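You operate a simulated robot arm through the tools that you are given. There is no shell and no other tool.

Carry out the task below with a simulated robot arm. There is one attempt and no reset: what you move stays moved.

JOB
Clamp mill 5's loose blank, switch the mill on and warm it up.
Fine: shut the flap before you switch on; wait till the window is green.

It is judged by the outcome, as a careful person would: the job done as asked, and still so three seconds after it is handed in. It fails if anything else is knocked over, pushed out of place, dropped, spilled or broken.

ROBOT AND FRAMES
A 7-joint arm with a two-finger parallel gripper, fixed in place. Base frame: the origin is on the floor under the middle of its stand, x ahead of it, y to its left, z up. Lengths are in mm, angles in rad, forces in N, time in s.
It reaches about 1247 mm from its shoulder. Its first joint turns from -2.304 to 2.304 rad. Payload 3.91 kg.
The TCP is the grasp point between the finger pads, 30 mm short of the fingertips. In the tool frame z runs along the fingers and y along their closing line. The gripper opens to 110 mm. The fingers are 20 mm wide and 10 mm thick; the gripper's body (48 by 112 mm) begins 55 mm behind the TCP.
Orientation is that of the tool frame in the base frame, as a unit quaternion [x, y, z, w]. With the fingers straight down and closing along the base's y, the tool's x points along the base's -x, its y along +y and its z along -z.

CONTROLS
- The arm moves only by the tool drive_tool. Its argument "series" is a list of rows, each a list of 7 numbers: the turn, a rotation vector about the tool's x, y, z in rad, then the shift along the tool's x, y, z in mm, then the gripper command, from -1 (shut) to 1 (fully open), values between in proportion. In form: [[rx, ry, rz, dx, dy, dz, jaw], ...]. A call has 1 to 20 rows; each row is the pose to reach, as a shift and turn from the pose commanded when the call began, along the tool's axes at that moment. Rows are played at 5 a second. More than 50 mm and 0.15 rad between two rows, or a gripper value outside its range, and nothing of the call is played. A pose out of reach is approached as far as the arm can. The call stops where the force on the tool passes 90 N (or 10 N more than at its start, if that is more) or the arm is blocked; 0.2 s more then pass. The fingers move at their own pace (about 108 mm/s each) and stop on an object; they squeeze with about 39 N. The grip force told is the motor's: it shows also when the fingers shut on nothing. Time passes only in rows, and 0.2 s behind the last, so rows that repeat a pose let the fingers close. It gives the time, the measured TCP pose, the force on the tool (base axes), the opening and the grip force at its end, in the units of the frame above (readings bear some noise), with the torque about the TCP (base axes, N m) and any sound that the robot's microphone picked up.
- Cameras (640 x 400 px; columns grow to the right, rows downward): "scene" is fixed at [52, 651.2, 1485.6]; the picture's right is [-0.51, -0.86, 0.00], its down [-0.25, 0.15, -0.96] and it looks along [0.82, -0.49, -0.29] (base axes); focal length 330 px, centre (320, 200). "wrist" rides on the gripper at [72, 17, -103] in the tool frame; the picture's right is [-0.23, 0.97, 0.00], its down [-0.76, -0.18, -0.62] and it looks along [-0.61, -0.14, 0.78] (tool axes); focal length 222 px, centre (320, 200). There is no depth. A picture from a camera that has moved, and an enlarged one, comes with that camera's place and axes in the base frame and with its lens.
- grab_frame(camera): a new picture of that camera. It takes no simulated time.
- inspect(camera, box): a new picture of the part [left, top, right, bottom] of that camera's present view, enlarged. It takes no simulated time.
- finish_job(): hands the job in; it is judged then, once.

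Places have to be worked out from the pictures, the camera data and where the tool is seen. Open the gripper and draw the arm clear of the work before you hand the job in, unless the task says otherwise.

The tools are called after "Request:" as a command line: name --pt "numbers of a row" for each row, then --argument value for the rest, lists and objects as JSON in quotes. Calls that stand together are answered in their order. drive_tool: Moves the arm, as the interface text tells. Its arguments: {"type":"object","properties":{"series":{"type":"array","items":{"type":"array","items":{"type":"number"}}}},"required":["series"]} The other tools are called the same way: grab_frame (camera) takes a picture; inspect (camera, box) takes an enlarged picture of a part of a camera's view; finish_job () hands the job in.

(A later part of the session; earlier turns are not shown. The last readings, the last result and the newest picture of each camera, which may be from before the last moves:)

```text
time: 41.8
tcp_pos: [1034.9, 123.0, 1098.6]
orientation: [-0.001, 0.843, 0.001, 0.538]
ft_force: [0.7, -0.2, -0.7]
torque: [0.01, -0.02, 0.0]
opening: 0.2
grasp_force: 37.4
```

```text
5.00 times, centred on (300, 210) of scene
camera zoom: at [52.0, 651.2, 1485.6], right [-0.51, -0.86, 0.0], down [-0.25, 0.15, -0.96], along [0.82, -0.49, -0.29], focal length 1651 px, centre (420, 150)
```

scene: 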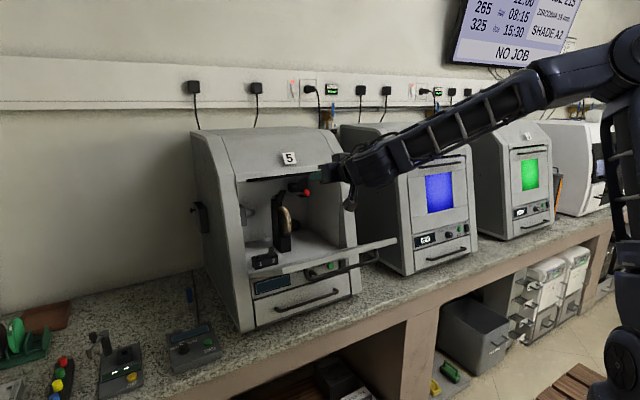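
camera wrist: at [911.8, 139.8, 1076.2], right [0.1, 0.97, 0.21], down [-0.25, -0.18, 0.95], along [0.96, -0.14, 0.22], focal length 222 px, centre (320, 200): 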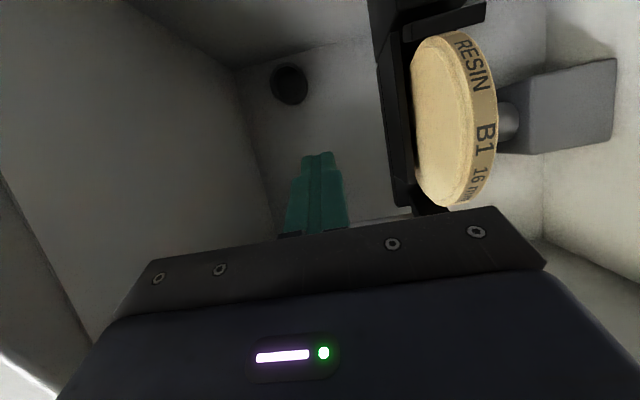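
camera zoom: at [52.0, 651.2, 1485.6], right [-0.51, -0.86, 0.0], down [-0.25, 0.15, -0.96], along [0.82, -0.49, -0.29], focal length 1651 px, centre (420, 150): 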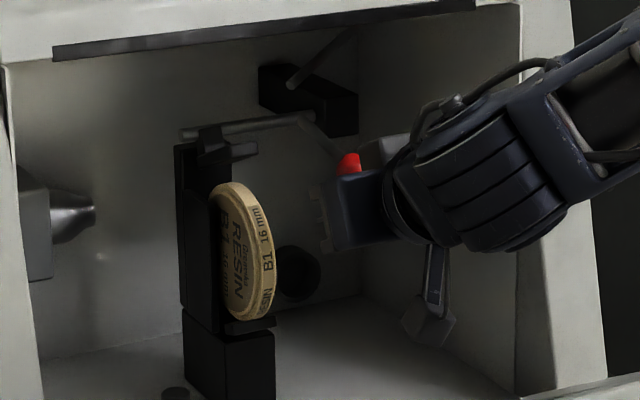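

The ball slipped out of the fingers; the lever stayed where it was (about −12°), jaw now roughly horizontal over the blank but not touching it. I'll retreat along the tool axis and look again.

Request:
drive_tool --pt "0 0 0 0 0 -25 -1" --pt "0 0 0 0 0 -50 -1" --pt "0 0 0 0 0 -75 -1" --pt "0 0 0 0 0 -100 -1" --pt "0 0 0 0 0 -125 -0.1" --pt "0 0 0 0 0 -125 -0.1"

Request:
grab_frame --camera "wrist"

Request:
inspect --camera "scene" --box '[260, 170, 340, 250]'

```text
time: 43.2
tcp_pos: [923.1, 123.9, 1153.3]
orientation: [0.0, 0.843, 0.0, 0.538]
ft_force: [-1.0, -0.4, -1.5]
torque: [0.0, -0.01, 0.0]
opening: 49.6
grasp_force: 0.0
```

```text
taken
camera wrist: at [798.1, 141.0, 1131.2], right [0.1, 0.97, 0.21], down [-0.24, -0.18, 0.95], along [0.96, -0.14, 0.22], focal length 222 px, centre (320, 200)
```

wrist: 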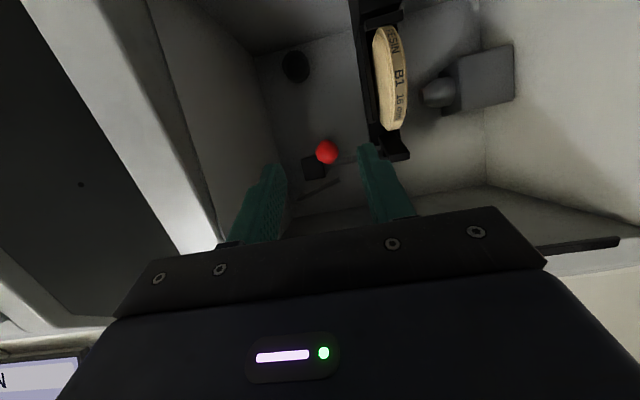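

```text
5.00 times, centred on (300, 210) of scene
camera zoom: at [52.0, 651.2, 1485.6], right [-0.51, -0.86, 0.0], down [-0.25, 0.15, -0.96], along [0.82, -0.49, -0.29], focal length 1651 px, centre (420, 150)
```

zoom: 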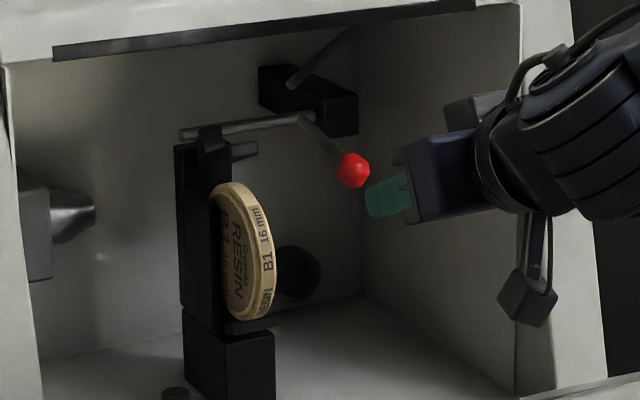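

The ball is now at about (1023, 125, 1136); with the first position this gives a pivot near (1108, 1149) and radius ≈86 mm. I'll re-approach and re-grip the ball centred at the TCP.

Request:
drive_tool --pt "0 0 0 -15 0.8 5 -0.1" --pt "0 0 0 -26.3 1.4 25 -0.1" --pt "0 0 0 -26.3 1.4 50 -0.1" --pt "0 0 0 -26.3 1.4 75 -0.1" --pt "0 0 0 -26.3 1.4 98 -0.1" --pt "0 0 0 -26.3 1.4 98 -0.1"

Request:
grab_frame --camera "wrist"

Request:
inspect --camera "scene" --box '[260, 170, 340, 250]'

```text
time: 44.6
tcp_pos: [1023.9, 127.3, 1134.4]
orientation: [0.0, 0.843, 0.0, 0.538]
ft_force: [-0.1, -0.4, -0.6]
torque: [-0.01, 0.01, -0.01]
opening: 49.5
grasp_force: 0.1
```

```text
taken
camera wrist: at [900.1, 144.2, 1112.3], right [0.1, 0.97, 0.21], down [-0.25, -0.18, 0.95], along [0.96, -0.14, 0.22], focal length 222 px, centre (320, 200)
```

wrist: 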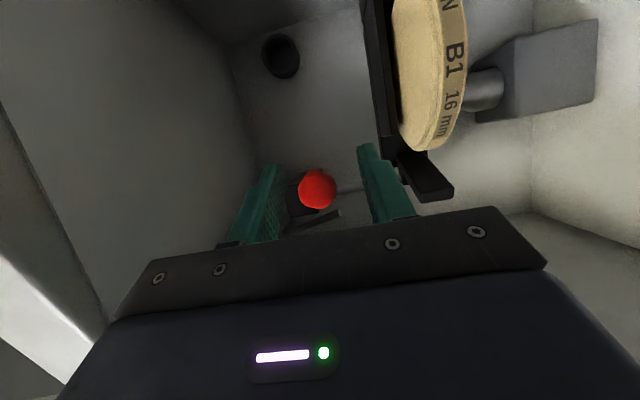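

```text
5.00 times, centred on (300, 210) of scene
camera zoom: at [52.0, 651.2, 1485.6], right [-0.51, -0.86, 0.0], down [-0.25, 0.15, -0.96], along [0.82, -0.49, -0.29], focal length 1651 px, centre (420, 150)
```

zoom: 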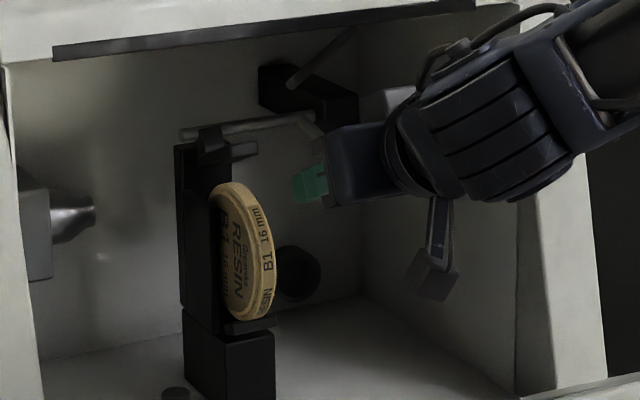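

The ball is exactly at the TCP. Closing and following the refined arc down to about −25°.

Request:
drive_tool --pt "0 0 0 0 0 0 -0.5" --pt "0 0 0 0 0 0 -1" --pt "0 0 0 0 0 0 -1" --pt "0 0 0 3.8 0 2.9 -1" --pt "0 0 0 7.6 0 5.6 -1" --pt "0 0 0 10.4 0 8.2 -1" --pt "0 0 0 13.1 0 10.7 -1" --pt "0 0 0 15.7 0 13.4 -1" --pt "0 0 0 18.2 0 16.2 -1" --pt "0 0 0 18.2 0 16.2 -1"

Request:
grab_frame --camera "wrist"

Request:
inspect --camera "scene" --box '[260, 170, 340, 250]'

```text
time: 46.8
tcp_pos: [1030.7, 124.6, 1112.5]
orientation: [0.001, 0.843, 0.0, 0.539]
ft_force: [2.9, -30.3, 16.3]
torque: [0.15, -1.04, -0.26]
opening: 23.9
grasp_force: 45.1
```

```text
taken
camera wrist: at [907.0, 141.8, 1089.4], right [0.1, 0.97, 0.21], down [-0.25, -0.18, 0.95], along [0.96, -0.14, 0.22], focal length 222 px, centre (320, 200)
```

wrist: 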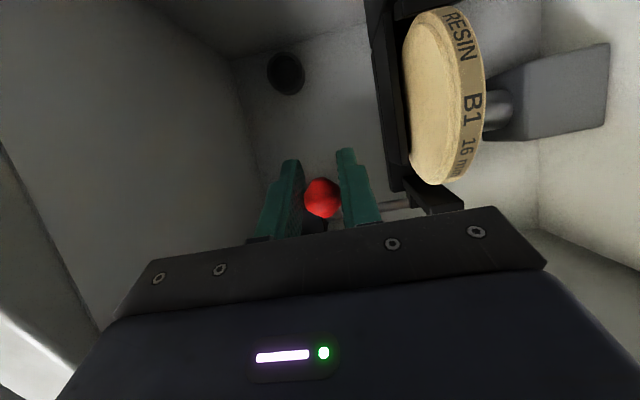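

```text
5.00 times, centred on (300, 210) of scene
camera zoom: at [52.0, 651.2, 1485.6], right [-0.51, -0.86, 0.0], down [-0.25, 0.15, -0.96], along [0.82, -0.49, -0.29], focal length 1651 px, centre (420, 150)
```

zoom: 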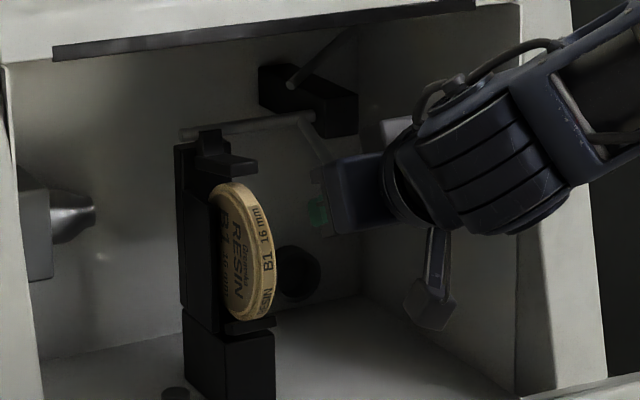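

The jaw follows; ball is now at about (1028, 125, 1117) with a little creep in the grip and a side force from being 2–3 mm off in y. I'll reopen, recentre, re-grip and carry on to about −42°.

Request:
drive_tool --pt "0 0 0 0 0 0 -0.35" --pt "0 0 0 -2 -1 -2.6 -0.35" --pt "0 0 0 -4.1 -2 -5.2 -0.35" --pt "0 0 0 -4.1 -2 -5.2 -1" --pt "0 0 0 -4.1 -2 -5.2 -1" --pt "0 0 0 -1.7 -2 -2.2 -1" --pt "0 0 0 0.8 -2 0.8 -1" --pt "0 0 0 3 -2 3.9 -1" --pt "0 0 0 5.3 -2 7 -1" --pt "0 0 0 7.2 -2 10.2 -1" --pt "0 0 0 9.1 -2 13.4 -1" --pt "0 0 0 10.7 -2 16.8 -1" --pt "0 0 0 12.3 -2 20.1 -1" --pt "0 0 0 12.3 -2 20.1 -1"

Request:
grab_frame --camera "wrist"

Request:
inspect --camera "scene" --box '[260, 170, 340, 250]'

```text
time: 49.8
tcp_pos: [1039.5, 123.9, 1085.7]
orientation: [-0.001, 0.845, 0.0, 0.535]
ft_force: [-59.2, -1.9, -50.5]
torque: [-0.16, -0.64, 0.16]
opening: 0.0
grasp_force: 37.6
```

```text
taken
camera wrist: at [915.9, 140.3, 1063.6], right [0.1, 0.97, 0.2], down [-0.24, -0.18, 0.96], along [0.97, -0.14, 0.21], focal length 222 px, centre (320, 200)
```

wrist: 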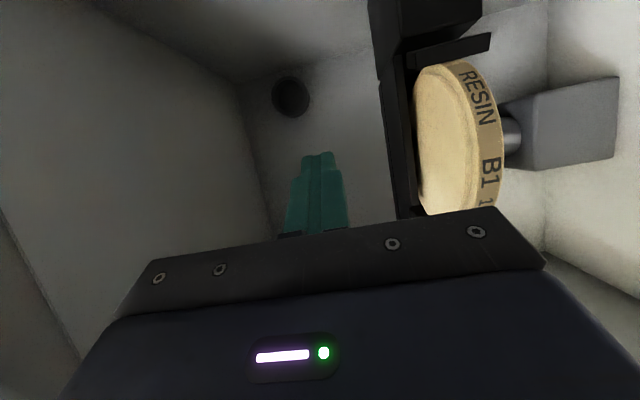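

```text
5.00 times, centred on (300, 210) of scene
camera zoom: at [52.0, 651.2, 1485.6], right [-0.51, -0.86, 0.0], down [-0.25, 0.15, -0.96], along [0.82, -0.49, -0.29], focal length 1651 px, centre (420, 150)
```

zoom: 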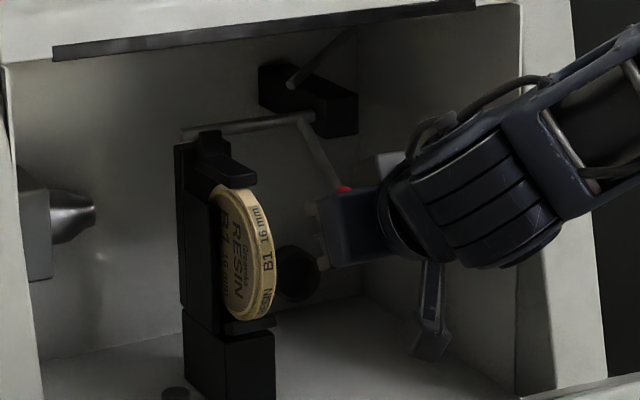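

The ball slipped out again: the jaw now seems to be near the blank's rim, which raises resistance, and the gripper body is touching the ball. I'll back off down-and-back first, then out, and look.

Request:
drive_tool --pt "0 0 0 17.2 0 -8.6 -1" --pt "0 0 0 29.5 0 -30.4 -1" --pt "0 0 0 24 0 -55 -1" --pt "0 0 0 20 0 -78.9 -1" --pt "0 0 0 8.4 0 -106.3 -1" --pt "0 0 0 -4.1 0 -134.2 -1" --pt "0 0 0 -4.1 0 -134.2 -1"

Request:
grab_frame --camera "wrist"

Request:
inspect --camera "scene" --box '[270, 180, 330, 240]'

Request:
inspect --camera "wrist" --box '[270, 0, 470, 180]'

```text
time: 51.4
tcp_pos: [923.2, 126.5, 1151.8]
orientation: [0.0, 0.843, 0.0, 0.538]
ft_force: [-0.2, -0.2, -0.4]
torque: [-0.01, 0.0, -0.04]
opening: 0.0
grasp_force: 37.9
```

```text
taken
camera wrist: at [800.0, 141.9, 1128.8], right [0.1, 0.97, 0.21], down [-0.25, -0.18, 0.95], along [0.96, -0.14, 0.22], focal length 222 px, centre (320, 200)
```

wrist: 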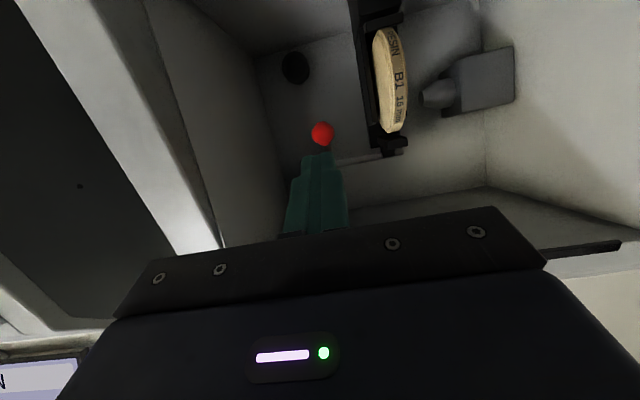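

```text
6.67 times, centred on (300, 210) of scene
camera zoom: at [52.0, 651.2, 1485.6], right [-0.51, -0.86, 0.0], down [-0.25, 0.15, -0.96], along [0.82, -0.49, -0.29], focal length 2201 px, centre (453, 133)
```

zoom: 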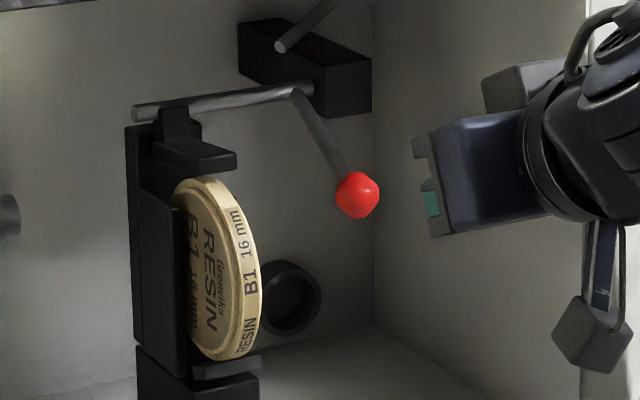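

```text
2.22 times, centred on (370, 90) of wrist
camera zoom: at [800.0, 141.9, 1128.8], right [0.1, 0.97, 0.21], down [-0.25, -0.18, 0.95], along [0.96, -0.14, 0.22], focal length 494 px, centre (209, 444)
```

zoom: 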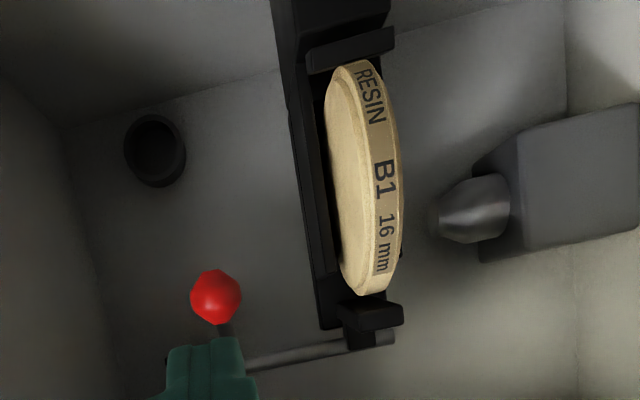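

Ball now at about (1026, 126, 1116) (lever ≈ −23°), and the jaw is only a few millimetres above the blank's rim. For the final part I'll push instead of pinch: closed fingertips pitched ~50° down, pressing on the ball from above. First pre-position above it.

Request:
drive_tool --pt "0 0.11 0 -11.4 0 8.7 -1" --pt "0 0.22 0 -22.7 0 17.4 -1" --pt "0 0.33 0 -34.1 0 26.1 -1" --pt "0 0.44 0 -45.4 -0.3 34.8 -1" --pt "0 0.44 0 -45.4 -0.3 34.8 -1"

Request:
grab_frame --camera "wrist"

Request:
inspect --camera "scene" --box '[270, 160, 350, 240]'

```text
time: 52.6
tcp_pos: [974.9, 124.4, 1178.8]
orientation: [0.0, 0.94, 0.001, 0.341]
ft_force: [0.0, -0.2, -0.1]
torque: [0.01, -0.01, 0.04]
opening: 0.1
grasp_force: 37.5
```

```text
taken
camera wrist: at [853.0, 140.0, 1211.9], right [0.17, 0.97, 0.15], down [0.18, -0.18, 0.97], along [0.97, -0.14, -0.21], focal length 222 px, centre (320, 200)
```

wrist: 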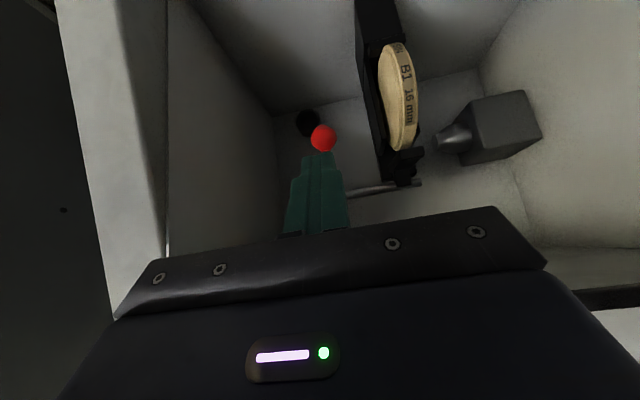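

```text
5.00 times, centred on (310, 200) of scene
camera zoom: at [52.0, 651.2, 1485.6], right [-0.51, -0.86, 0.0], down [-0.25, 0.15, -0.96], along [0.82, -0.49, -0.29], focal length 1651 px, centre (370, 200)
```

zoom: 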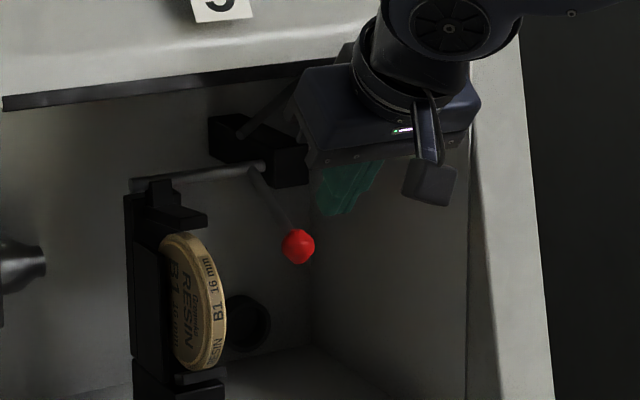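

The ball is on the tool axis (within 2–4 mm). Advancing along the axis until I feel contact.

Request:
drive_tool --pt "0 0 0 -1 1 15 -1" --pt "0 0 0 -2 1 28 -1" --pt "0 0 0 -2 1 34 -1" --pt "0 0 0 -2 1 39 -1" --pt "0 0 0 -2 1 42 -1" --pt "0 0 0 -2 1 42 -1"

Request:
grab_frame --camera "wrist"

Request:
inspect --camera "scene" --box '[270, 160, 350, 240]'

```text
time: 54.0
tcp_pos: [1003.2, 123.2, 1147.7]
orientation: [0.0, 0.94, 0.0, 0.341]
ft_force: [0.3, -0.2, 0.9]
torque: [0.02, 0.02, -0.02]
opening: 0.0
grasp_force: 37.6
```

```text
taken
camera wrist: at [880.6, 139.9, 1180.1], right [0.17, 0.97, 0.15], down [0.18, -0.18, 0.97], along [0.97, -0.14, -0.21], focal length 222 px, centre (320, 200)
```

wrist: 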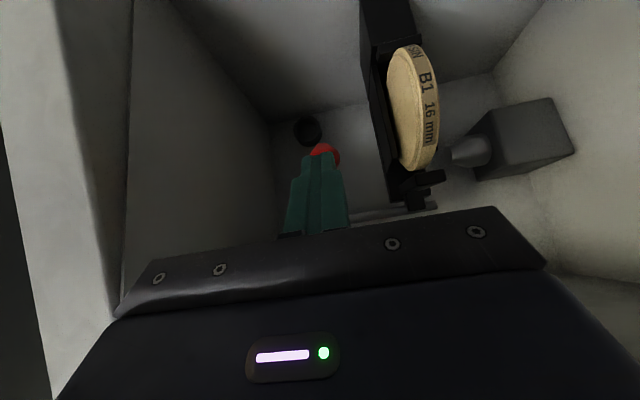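

```text
5.00 times, centred on (310, 200) of scene
camera zoom: at [52.0, 651.2, 1485.6], right [-0.51, -0.86, 0.0], down [-0.25, 0.15, -0.96], along [0.82, -0.49, -0.29], focal length 1651 px, centre (370, 200)
```

zoom: 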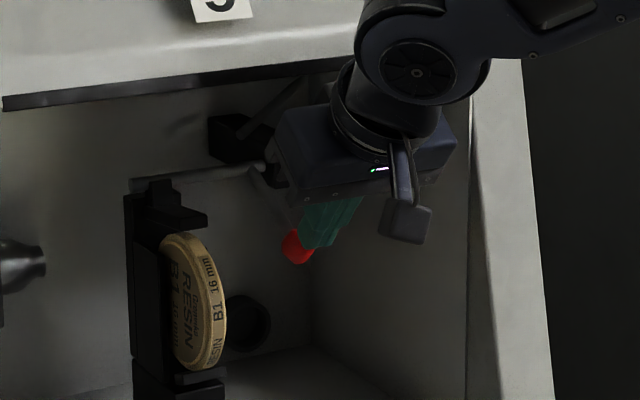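

No contact force yet but the tip is right on the ball. I'll push on in small steps along the lever's arc tangent (down and slightly inward), with 2 mm more +y.

Request:
drive_tool --pt "0 0 0 0 2 4 -1" --pt "0 0 0 1 2 8 -1" --pt "0 0 0 2 2 12 -1" --pt "0 0 0 3 2 16 -1" --pt "0 0 0 3 2 16 -1"

Request:
grab_frame --camera "wrist"

Request:
inspect --camera "scene" --box '[270, 160, 350, 240]'

```text
time: 55.2
tcp_pos: [1010.8, 125.3, 1133.7]
orientation: [0.001, 0.94, -0.001, 0.341]
ft_force: [0.1, -0.7, -0.2]
torque: [-0.01, -0.03, -0.03]
opening: 0.0
grasp_force: 37.5
```

```text
taken
camera wrist: at [889.3, 141.8, 1165.4], right [0.17, 0.97, 0.15], down [0.18, -0.18, 0.97], along [0.97, -0.14, -0.21], focal length 222 px, centre (320, 200)
```

wrist: 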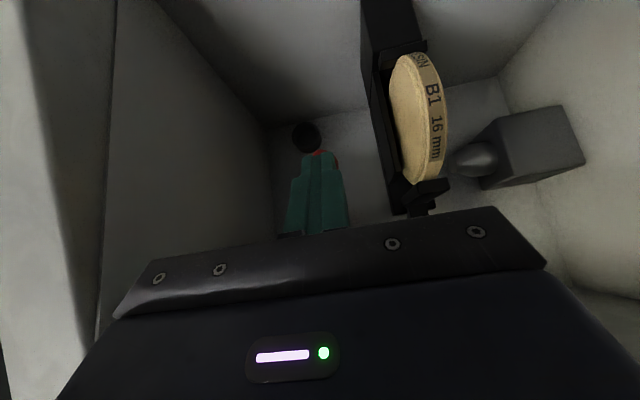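

```text
5.00 times, centred on (310, 200) of scene
camera zoom: at [52.0, 651.2, 1485.6], right [-0.51, -0.86, 0.0], down [-0.25, 0.15, -0.96], along [0.82, -0.49, -0.29], focal length 1651 px, centre (370, 200)
```

zoom: 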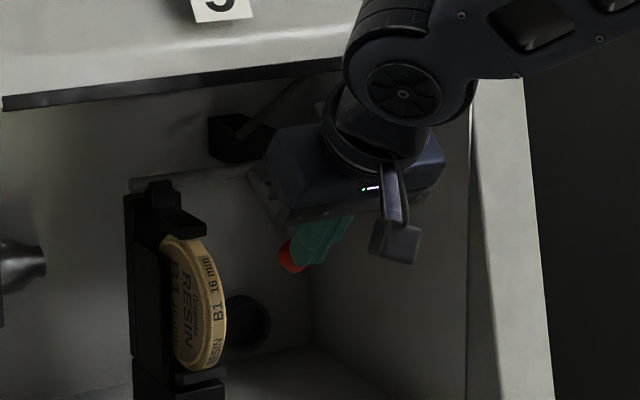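

The lever is moving with the push (jaw tip lower, ball lower) and little resistance. Continuing in small steps.

Request:
drive_tool --pt "0 0 0 0.5 0 4 -1" --pt "0 0 0 1 0 8 -1" --pt "0 0 0 1.5 0 12 -1" --pt "0 0 0 1.5 0 12 -1"

Request:
grab_frame --camera "wrist"

Request:
inspect --camera "scene" --box '[270, 160, 350, 240]'

```text
time: 56.0
tcp_pos: [1013.6, 125.5, 1134.8]
orientation: [-0.001, 0.939, 0.002, 0.345]
ft_force: [-43.7, -6.7, 29.2]
torque: [-0.14, -0.11, -0.19]
opening: 0.1
grasp_force: 37.9
stopped in row 3: the force on the tool passed its limit at 102 N (the readings are from after the stop); the commanded pose is now the measured one
```

```text
taken
camera wrist: at [891.2, 143.2, 1165.8], right [0.17, 0.97, 0.15], down [0.18, -0.18, 0.97], along [0.97, -0.14, -0.2], focal length 222 px, centre (320, 200)
```

wrist: 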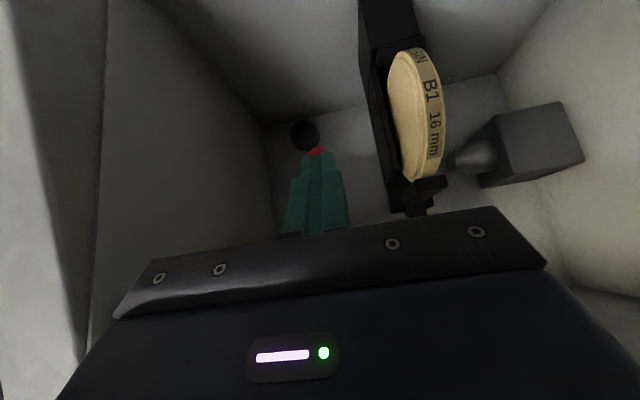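

```text
5.00 times, centred on (310, 200) of scene
camera zoom: at [52.0, 651.2, 1485.6], right [-0.51, -0.86, 0.0], down [-0.25, 0.15, -0.96], along [0.82, -0.49, -0.29], focal length 1651 px, centre (370, 200)
```

zoom: 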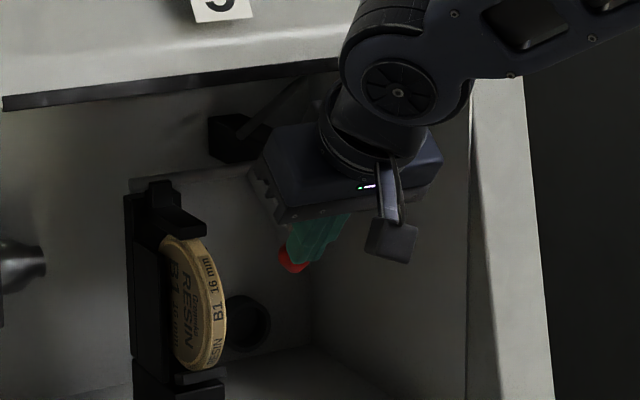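

The push met a hard stop (102 N). Checking closely whether the jaw is now down on the blank.

Request:
inspect --camera "scene" --box '[280, 190, 320, 225]'

Request:
inspect --camera "wrist" --box '[270, 100, 470, 220]'

```text
11.43 times, centred on (300, 208) of scene
camera zoom: at [52.0, 651.2, 1485.6], right [-0.51, -0.86, 0.0], down [-0.25, 0.15, -0.96], along [0.82, -0.49, -0.29], focal length 3773 px, centre (549, 114)
```

zoom: 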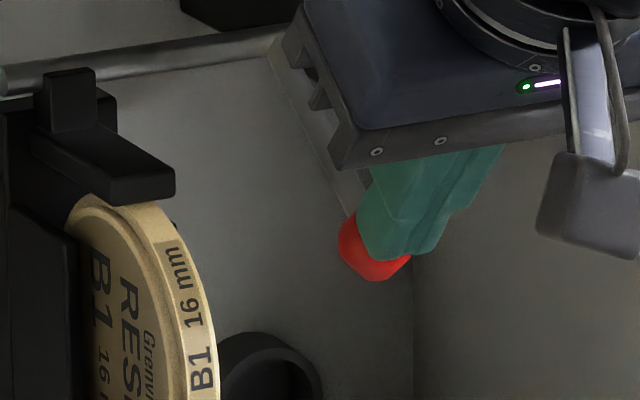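

```text
3.20 times, centred on (370, 160) of wrist
camera zoom: at [891.2, 143.2, 1165.8], right [0.17, 0.97, 0.15], down [0.18, -0.18, 0.97], along [0.97, -0.14, -0.2], focal length 711 px, centre (160, 328)
```

zoom: 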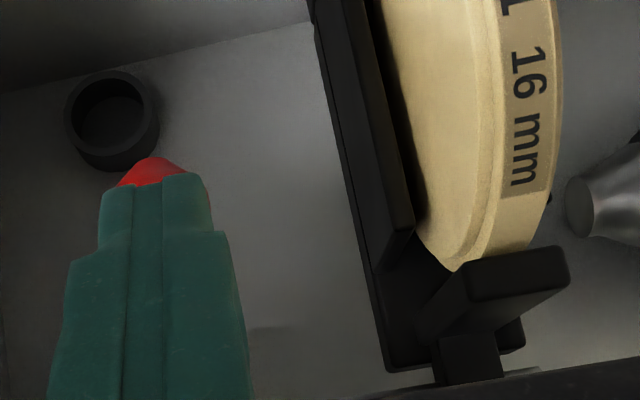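

The jaw is down on the blank's rim and the ball resisted ~90 N tangentially, so the clamp is at its stop. I'll withdraw along the tool axis and check that it stays.

Request:
drive_tool --pt "0 0 0 0 0 -15 -1" --pt "0 0 0 0 0 -40 -1" --pt "0 0 0 -5 0 -80 -1" --pt "0 0 0 -10 0 -120 -1" --pt "0 0 0 -10 0 -120 -1"

Request:
grab_frame --camera "wrist"

Request:
inspect --camera "scene" --box '[270, 180, 330, 250]'

Request:
inspect --camera "wrist" --box '[270, 50, 470, 200]'

```text
time: 57.2
tcp_pos: [946.8, 127.2, 1225.4]
orientation: [0.0, 0.939, 0.0, 0.343]
ft_force: [0.6, -0.2, -0.2]
torque: [0.01, 0.01, 0.0]
opening: 0.0
grasp_force: 37.1
```

```text
taken
camera wrist: at [825.0, 143.1, 1257.5], right [0.17, 0.97, 0.15], down [0.18, -0.18, 0.97], along [0.97, -0.14, -0.21], focal length 222 px, centre (320, 200)
```

wrist: 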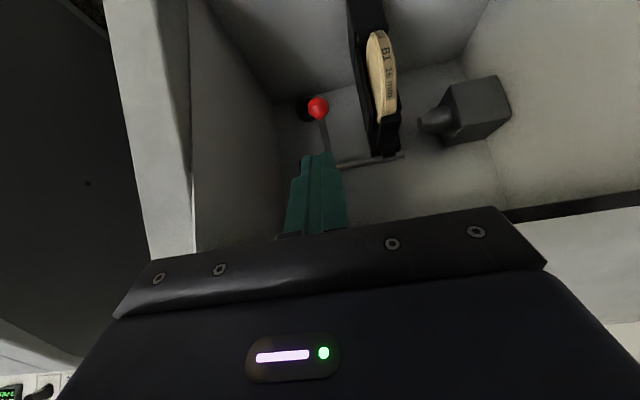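

```text
5.71 times, centred on (300, 215) of scene
camera zoom: at [52.0, 651.2, 1485.6], right [-0.51, -0.86, 0.0], down [-0.25, 0.15, -0.96], along [0.82, -0.49, -0.29], focal length 1886 px, centre (434, 114)
```

zoom: 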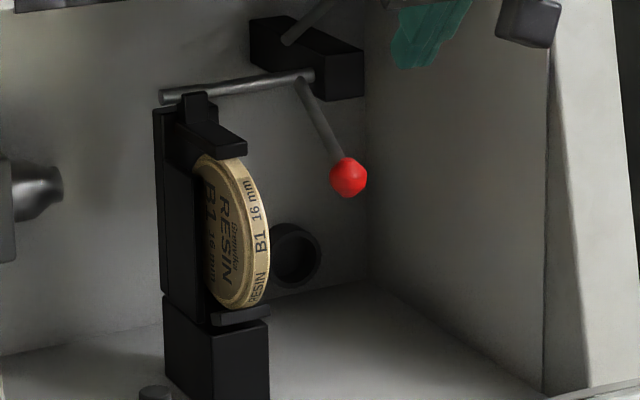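

```text
2.67 times, centred on (370, 125) of wrist
camera zoom: at [825.0, 143.1, 1257.5], right [0.17, 0.97, 0.15], down [0.18, -0.18, 0.97], along [0.97, -0.14, -0.21], focal length 592 px, centre (187, 400)
```

zoom: 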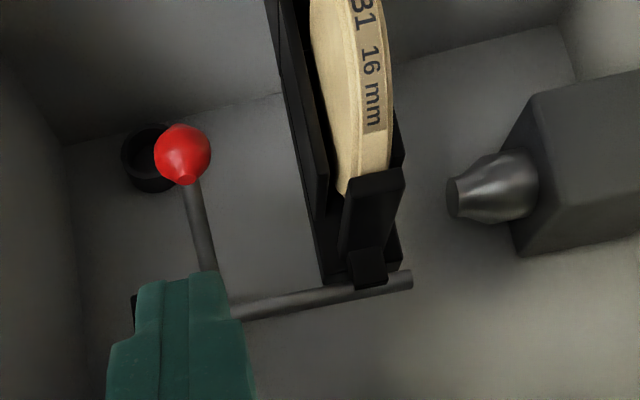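

The jaw now sits on the blank's rim and the lever stays put by itself: the blank is clamped. Next I close the flap. I'll retreat to the staging point in front of the mill and level the tool.

Request:
drive_tool --pt "0 -0.1176 0 16 14.6 -32.7 -0.7" --pt "0 -0.2352 0 32.2 29.2 -65.4 -0.7" --pt "0 -0.3528 0 48.2 43.8 -98.2 -0.7" --pt "0 -0.4704 0 64.3 58.4 -130.9 -0.7" --pt "0 -0.588 0 80.4 73 -163.6 -0.7" --pt "0 -0.588 0 80.4 73 -163.6 -0.7"

Request:
grab_frame --camera "scene"

Request:
inspect --camera "wrist" --box '[220, 0, 420, 130]'

```text
time: 58.6
tcp_pos: [779.4, 202.1, 1296.6]
orientation: [0.0, 0.8, 0.0, 0.6]
ft_force: [0.3, 0.1, -0.2]
torque: [-0.02, -0.02, -0.01]
opening: 16.4
grasp_force: 0.0
```

```text
taken
```

scene: 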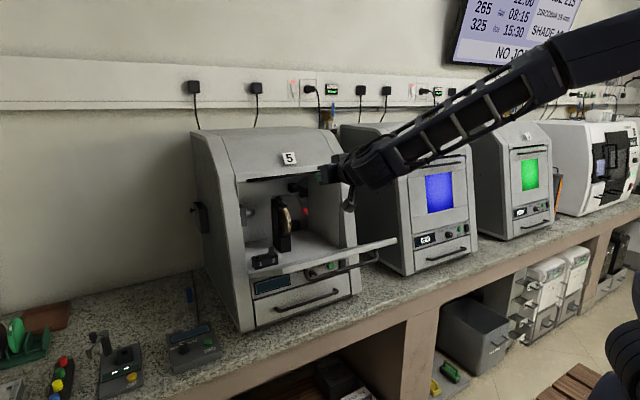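

```text
3.08 times, centred on (320, 65) of wrist
camera zoom: at [658.7, 217.6, 1255.7], right [0.06, 0.97, 0.22], down [-0.39, -0.18, 0.91], along [0.92, -0.14, 0.36], focal length 684 px, centre (320, 615)
```

zoom: 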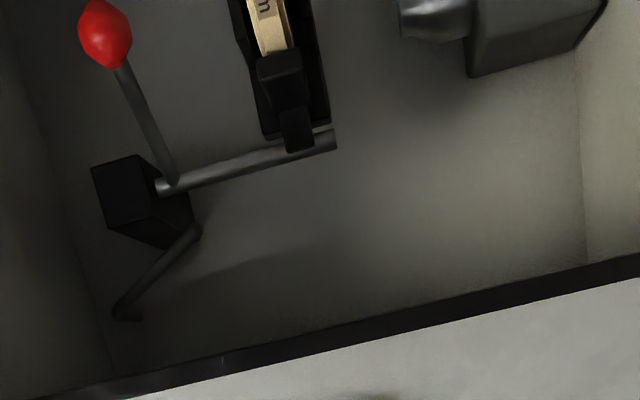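

The clamp jaw sits on the blank from this angle too. Now roll the gripper 90° again for the handle.

Request:
drive_tool --pt "0 0 0.1428 0 0 0 -0.45" --pt "0 0 0.2856 0 0 0 -0.45" --pt "0 0 0.4284 0 0 0 -0.45" --pt "0 0 0.5712 0 0 0 -0.45" --pt "0 0 0.714 0 0 0 -0.45" --pt "0 0 0.8568 0 0 0 -0.45" --pt "0 0 0.9996 0 0 0 -0.45" --pt "0 0 1.1424 0 0 0 -0.45" --pt "0 0 1.2852 0 0 0 -0.45" --pt "0 0 1.428 0 0 0 -0.45" --pt "0 0 1.5708 0 0 0 -0.45" --pt "0 0 1.5708 0 0 0 -0.45"

Request:
grab_frame --camera "scene"

Request:
grab_frame --camera "wrist"

```text
time: 61.2
tcp_pos: [783.2, 197.5, 1300.1]
orientation: [0.567, 0.565, 0.422, 0.425]
ft_force: [4.2, -1.2, -3.3]
torque: [0.02, -0.18, 0.13]
opening: 30.2
grasp_force: 0.0
out of reach, approached as far as the arm can: row 7
```

```text
taken
```

scene: 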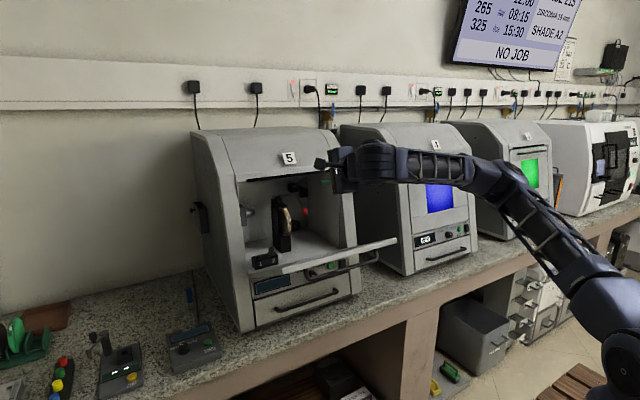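

```text
taken
camera wrist: at [689.1, 268.9, 1344.5], right [0.27, -0.23, 0.93], down [-0.65, -0.76, 0.0], along [0.71, -0.61, -0.36], focal length 222 px, centre (320, 200)
```

wrist: 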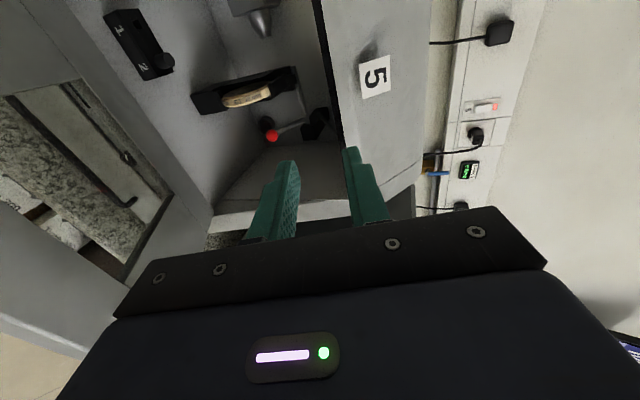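

Now reverse the earlier path: back off and yaw toward +y to (607, 150, 1301).

Request:
drive_tool --pt "0 0.127 -0.037 -6.1 -6.1 -21 -0.45" --pt "0 0.254 -0.074 -12.2 -12.2 -42 -0.45" --pt "0 0.381 -0.111 -18.4 -18.4 -63 -0.45" --pt "0 0.508 -0.148 -24.5 -24.5 -84 -0.45" --pt "0 0.635 -0.185 -30.6 -30.6 -105 -0.45" --pt "0 0.762 -0.222 -36.7 -36.7 -126 -0.45" --pt "0 0.889 -0.259 -42.9 -42.9 -147 -0.45" --pt "0 1.0157 -0.296 -49 -49 -168 -0.45" --pt "0 1.0157 -0.296 -49 -49 -168 -0.45"

Request:
grab_frame --camera "wrist"

```text
time: 63.2
tcp_pos: [605.0, 151.1, 1302.1]
orientation: [0.203, 0.773, 0.582, 0.152]
ft_force: [-0.8, -0.1, -0.7]
torque: [0.01, 0.0, 0.01]
opening: 30.2
grasp_force: 0.1
```

```text
taken
camera wrist: at [495.1, 103.6, 1346.4], right [0.33, 0.13, 0.94], down [0.35, -0.94, 0.0], along [0.88, 0.32, -0.35], focal length 222 px, centre (320, 200)
```

wrist: 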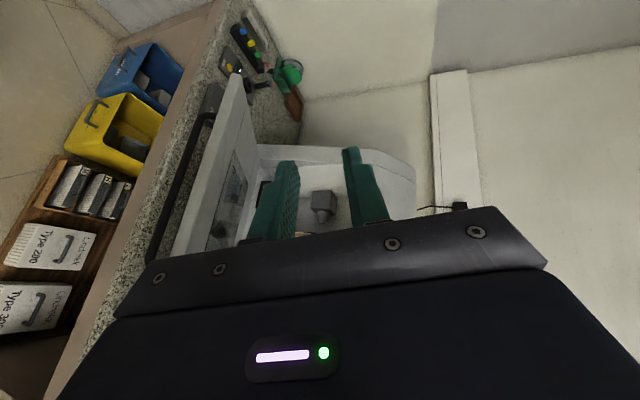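

Good view of the flap and its bar; zooming to measure the bar.

Request:
inspect --camera "wrist" --box '[130, 60, 310, 270]'

Request:
inspect --camera "scene" --box '[240, 220, 420, 320]'

```text
1.90 times, centred on (220, 165) of wrist
camera zoom: at [495.1, 103.6, 1346.4], right [0.33, 0.13, 0.94], down [0.35, -0.94, 0.0], along [0.88, 0.32, -0.35], focal length 423 px, centre (510, 267)
```

zoom: 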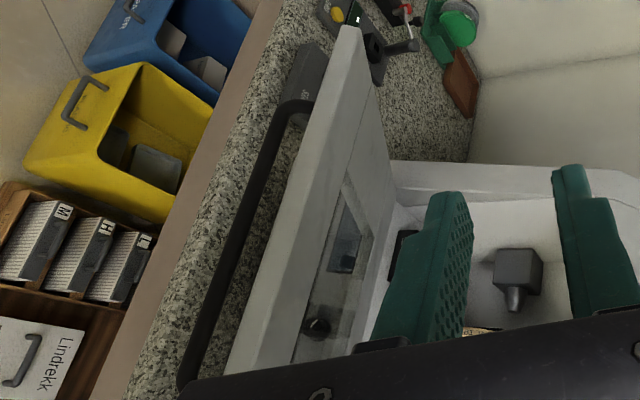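

```text
3.56 times, centred on (330, 270) of scene
camera zoom: at [52.0, 651.2, 1485.6], right [-0.51, -0.86, 0.0], down [-0.25, 0.15, -0.96], along [0.82, -0.49, -0.29], focal length 1174 px, centre (284, -49)
```

zoom: 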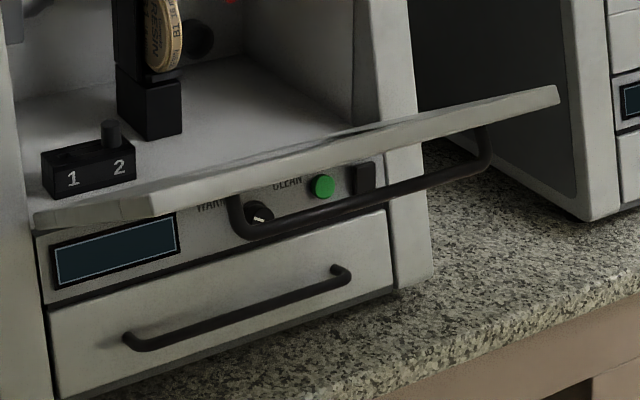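

The bar is at about (683, ·, 1065), so the flap is at ≈72°. I go down in front of it to z ≈ 1066.

Request:
drive_tool --pt "0 0 0 -2 -45 14 -0.45" --pt "0 0 0 -3.5 -90 28 -0.45" --pt "0 0 0 -5 -135 42 -0.45" --pt "0 0 0 -7 -180 56 -0.45" --pt "0 0 0 -8.7 -225.2 70.8 -0.45" --pt "0 0 0 -8.7 -225.2 70.8 -0.45"

Request:
grab_frame --camera "wrist"

Request:
inspect --camera "scene" --box '[240, 200, 440, 320]'

```text
time: 64.6
tcp_pos: [612.9, 150.4, 1065.3]
orientation: [0.203, 0.773, 0.581, 0.153]
ft_force: [0.3, 0.8, 0.6]
torque: [-0.02, -0.01, -0.04]
opening: 30.4
grasp_force: 0.1
```

```text
taken
camera wrist: at [503.2, 103.6, 1109.9], right [0.33, 0.13, 0.94], down [0.35, -0.94, 0.0], along [0.88, 0.32, -0.35], focal length 222 px, centre (320, 200)
```

wrist: 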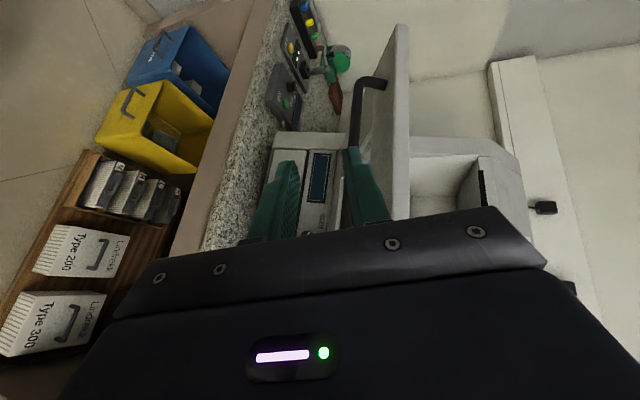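

```text
3.20 times, centred on (340, 260) of scene
camera zoom: at [52.0, 651.2, 1485.6], right [-0.51, -0.86, 0.0], down [-0.25, 0.15, -0.96], along [0.82, -0.49, -0.29], focal length 1056 px, centre (256, 8)
```

zoom: 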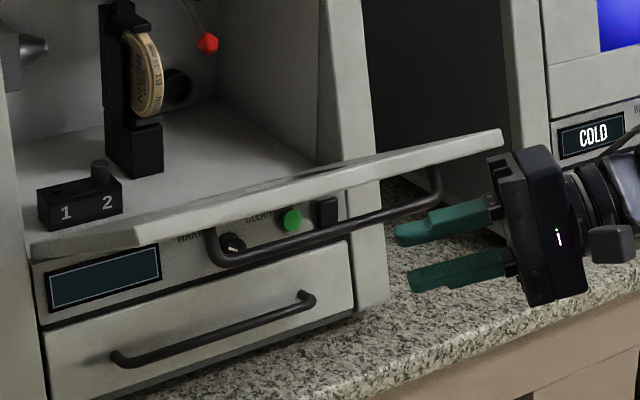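

The fingers are level with the bar. I'll bring them in around it, yawing back toward 0.58 rad as the reach allows, with the jaws 30 mm open.

Request:
drive_tool --pt "0 -0.104 0.03 -12.4 5.2 11.7 -0.45" --pt "0 -0.228 0.067 -23 9.4 22.6 -0.45" --pt "0 -0.344 0.1 -32.6 13.2 35.5 -0.45" --pt "0 -0.44 0.128 -39.1 16.8 47.9 -0.45" --pt "0 -0.463 0.135 -41.9 18.8 54.9 -0.45" --pt "0 -0.463 0.135 -41.9 18.8 54.9 -0.45"

Request:
grab_frame --camera "wrist"

Request:
inspect --camera "scene" --box '[240, 200, 440, 320]'

```text
time: 66.0
tcp_pos: [677.4, 178.9, 1068.4]
orientation: [0.382, 0.703, 0.527, 0.286]
ft_force: [-6.0, 0.8, -6.2]
torque: [0.06, -0.1, -0.06]
opening: 26.5
grasp_force: 0.1
```

```text
taken
camera wrist: at [559.0, 187.5, 1112.7], right [0.35, -0.04, 0.93], down [-0.13, -0.99, 0.0], along [0.93, -0.12, -0.36], focal length 222 px, centre (320, 200)
```

wrist: 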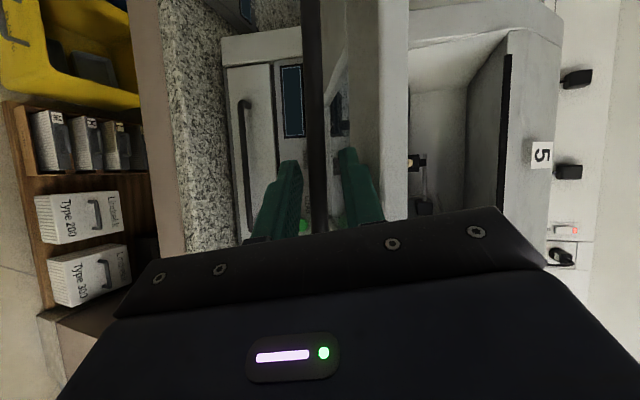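

```text
3.20 times, centred on (340, 260) of scene
camera zoom: at [52.0, 651.2, 1485.6], right [-0.51, -0.86, 0.0], down [-0.25, 0.15, -0.96], along [0.82, -0.49, -0.29], focal length 1056 px, centre (256, 8)
```

zoom: 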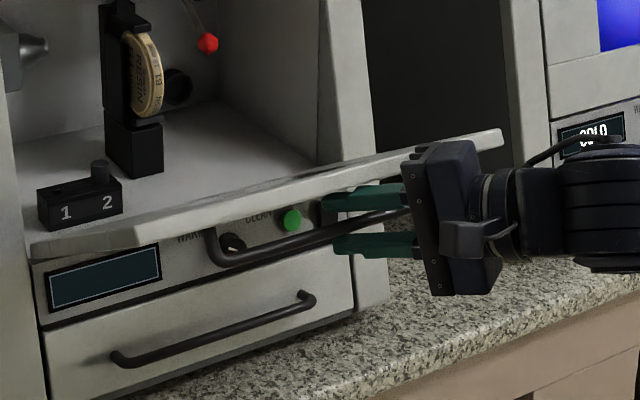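

The bar is caged between the fingers. I'll narrow the cage to 17 mm and lift the flap along its arc to about 48°, unwinding the yaw as I go.

Request:
drive_tool --pt "0 0 0 0 0 0 -0.7" --pt "0 -0.058 0.017 -1.6 11.3 3 -0.7" --pt "0 -0.121 0.035 -3.2 25.5 5.3 -0.7" --pt "0 -0.192 0.056 -4.6 39.8 9.2 -0.7" --pt "0 -0.265 0.077 -7.2 53.5 13.1 -0.7" --pt "0 -0.336 0.098 -9.2 67.1 18.2 -0.7" --pt "0 -0.409 0.119 -11.4 79.8 23.7 -0.7" --pt "0 -0.48 0.14 -15.2 93 29.7 -0.7" --pt "0 -0.553 0.161 -18.1 105.5 36.5 -0.7" --pt "0 -0.553 0.161 -18.1 105.5 36.5 -0.7"

Request:
grab_frame --camera "wrist"

Request:
inspect --camera "scene" --box '[220, 140, 420, 320]'

```text
time: 68.2
tcp_pos: [743.0, 198.8, 1157.4]
orientation: [0.567, 0.565, 0.423, 0.424]
ft_force: [-22.7, -26.8, -12.2]
torque: [-0.34, 4.5, -0.17]
opening: 10.8
grasp_force: 0.0
```

```text
taken
camera wrist: at [649.2, 270.5, 1202.1], right [0.27, -0.23, 0.93], down [-0.65, -0.76, 0.0], along [0.71, -0.61, -0.35], focal length 222 px, centre (320, 200)
```

wrist: 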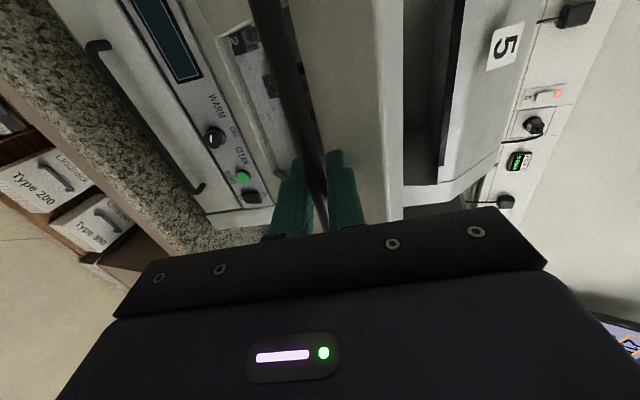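

```text
2.22 times, centred on (320, 230) of scene
camera zoom: at [52.0, 651.2, 1485.6], right [-0.51, -0.86, 0.0], down [-0.25, 0.15, -0.96], along [0.82, -0.49, -0.29], focal length 734 px, centre (320, 133)
```

zoom: 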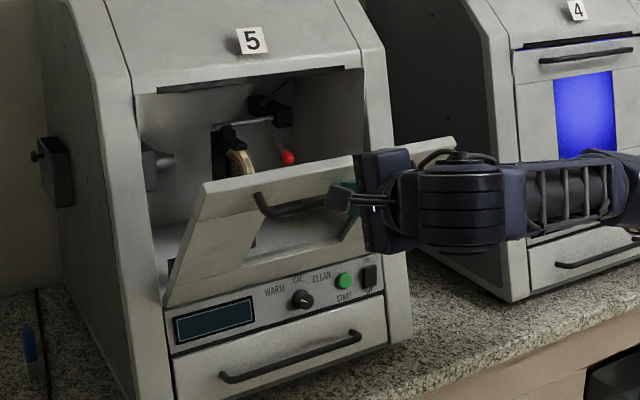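

The flap is at ≈48°. Readings show some load, so I'll settle and pinch the bar here, then read again.

Request:
drive_tool --pt "0 0 0 0 0 0 -1" --pt "0 0 0 0 0 0 -1" --pt "0 0 0 0 0 0 -1"

Request:
inspect --camera "wrist" --box '[200, 0, 420, 240]'

Request:
inspect --camera "scene" --box '[290, 180, 380, 260]'

```text
time: 69.0
tcp_pos: [743.2, 197.8, 1158.2]
orientation: [0.566, 0.565, 0.425, 0.424]
ft_force: [-12.5, -30.2, -4.5]
torque: [-0.98, 2.76, -1.27]
opening: 10.6
grasp_force: 45.3
```

```text
1.67 times, centred on (310, 120) of wrist
camera zoom: at [649.2, 270.3, 1202.4], right [0.27, -0.23, 0.93], down [-0.65, -0.76, 0.0], along [0.71, -0.61, -0.36], focal length 370 px, centre (337, 333)
```

zoom: 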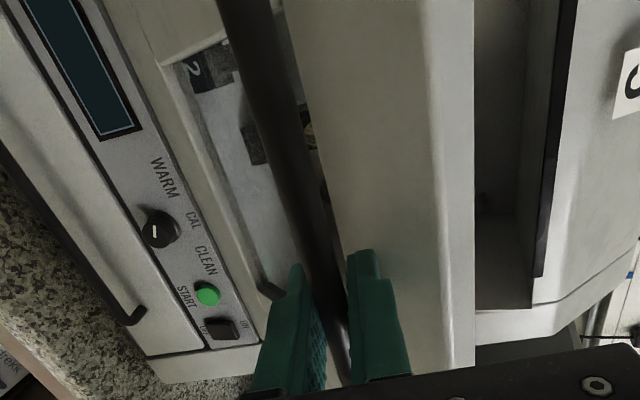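

```text
5.00 times, centred on (335, 220) of scene
camera zoom: at [52.0, 651.2, 1485.6], right [-0.51, -0.86, 0.0], down [-0.25, 0.15, -0.96], along [0.82, -0.49, -0.29], focal length 1651 px, centre (245, 100)
```

zoom: 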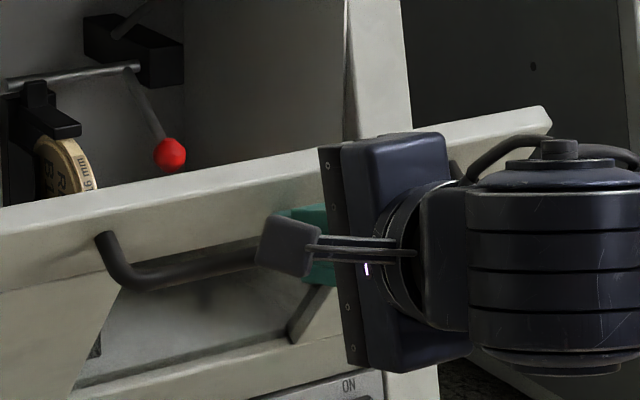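

There's a side load left from unwinding the yaw. I'll relax the jaws to let it settle, then re-pinch.

Request:
drive_tool --pt "0 0 0 0 0 0 -0.6" --pt "0 0 0 0 0 0 -0.6" --pt "0 0 0 0 0 0 -0.6"

Request:
grab_frame --camera "wrist"

```text
time: 69.8
tcp_pos: [744.2, 199.1, 1158.1]
orientation: [0.567, 0.565, 0.424, 0.424]
ft_force: [-11.5, -33.6, -14.0]
torque: [-0.04, 2.86, -0.45]
opening: 13.9
grasp_force: 0.1
```

```text
taken
camera wrist: at [649.1, 270.4, 1201.9], right [0.27, -0.23, 0.93], down [-0.65, -0.76, 0.0], along [0.71, -0.61, -0.36], focal length 222 px, centre (320, 200)
```

wrist: 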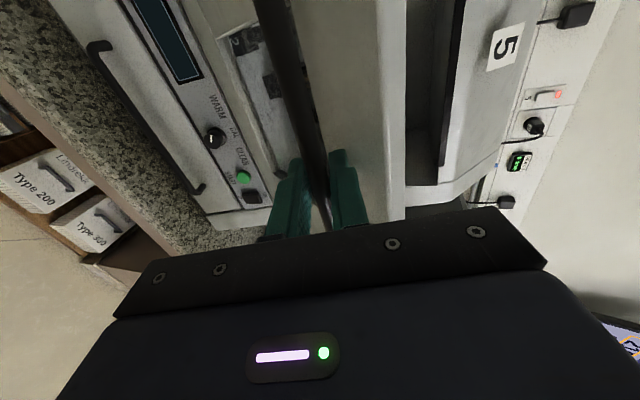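

The jaws can't open to the commanded width, and the tool is being pushed −y, down and back. I'll ease the tool 4 mm that way and see how the loads react.

Request:
drive_tool --pt "0 0 0 -2 -1 -1 -0.7" --pt "0 0 0 -4 -2 -3 -0.7" --pt "0 0 0 -5 -3 -4 -0.7" --pt "0 0 0 -5 -3 -4 -0.7"

Request:
inspect --camera "scene" --box '[310, 190, 370, 250]'

Request:
inspect --camera "wrist" --box '[250, 140, 390, 240]'

```text
time: 70.8
tcp_pos: [738.8, 195.0, 1156.5]
orientation: [0.565, 0.566, 0.424, 0.425]
ft_force: [-8.4, 5.2, -1.5]
torque: [-0.04, -0.06, 0.15]
opening: 15.1
grasp_force: 0.0
```

```text
6.67 times, centred on (340, 220) of scene
camera zoom: at [52.0, 651.2, 1485.6], right [-0.51, -0.86, 0.0], down [-0.25, 0.15, -0.96], along [0.82, -0.49, -0.29], focal length 2201 px, centre (187, 67)
```

zoom: 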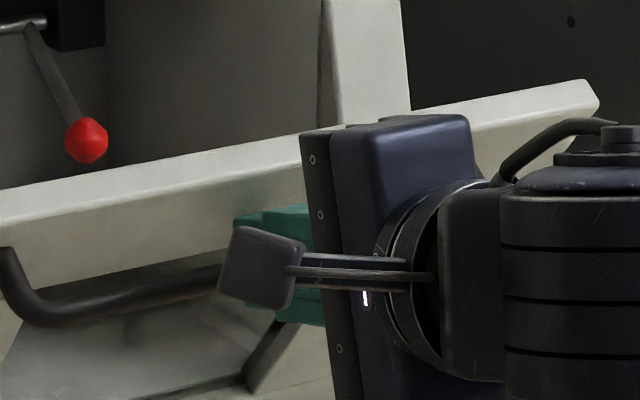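

```text
4.00 times, centred on (320, 190) of wrist
camera zoom: at [643.5, 266.9, 1201.3], right [0.27, -0.23, 0.94], down [-0.65, -0.76, 0.0], along [0.71, -0.61, -0.35], focal length 888 px, centre (320, 240)
```

zoom: 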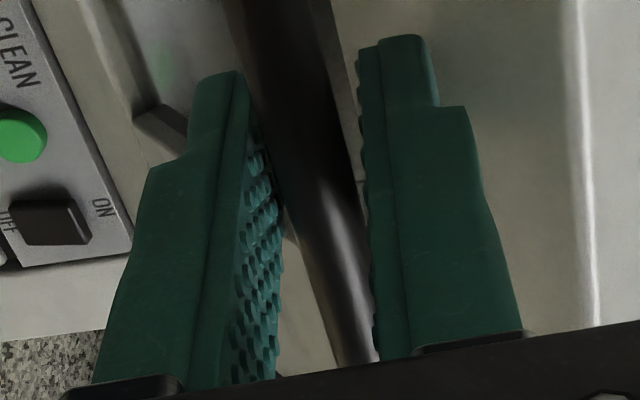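

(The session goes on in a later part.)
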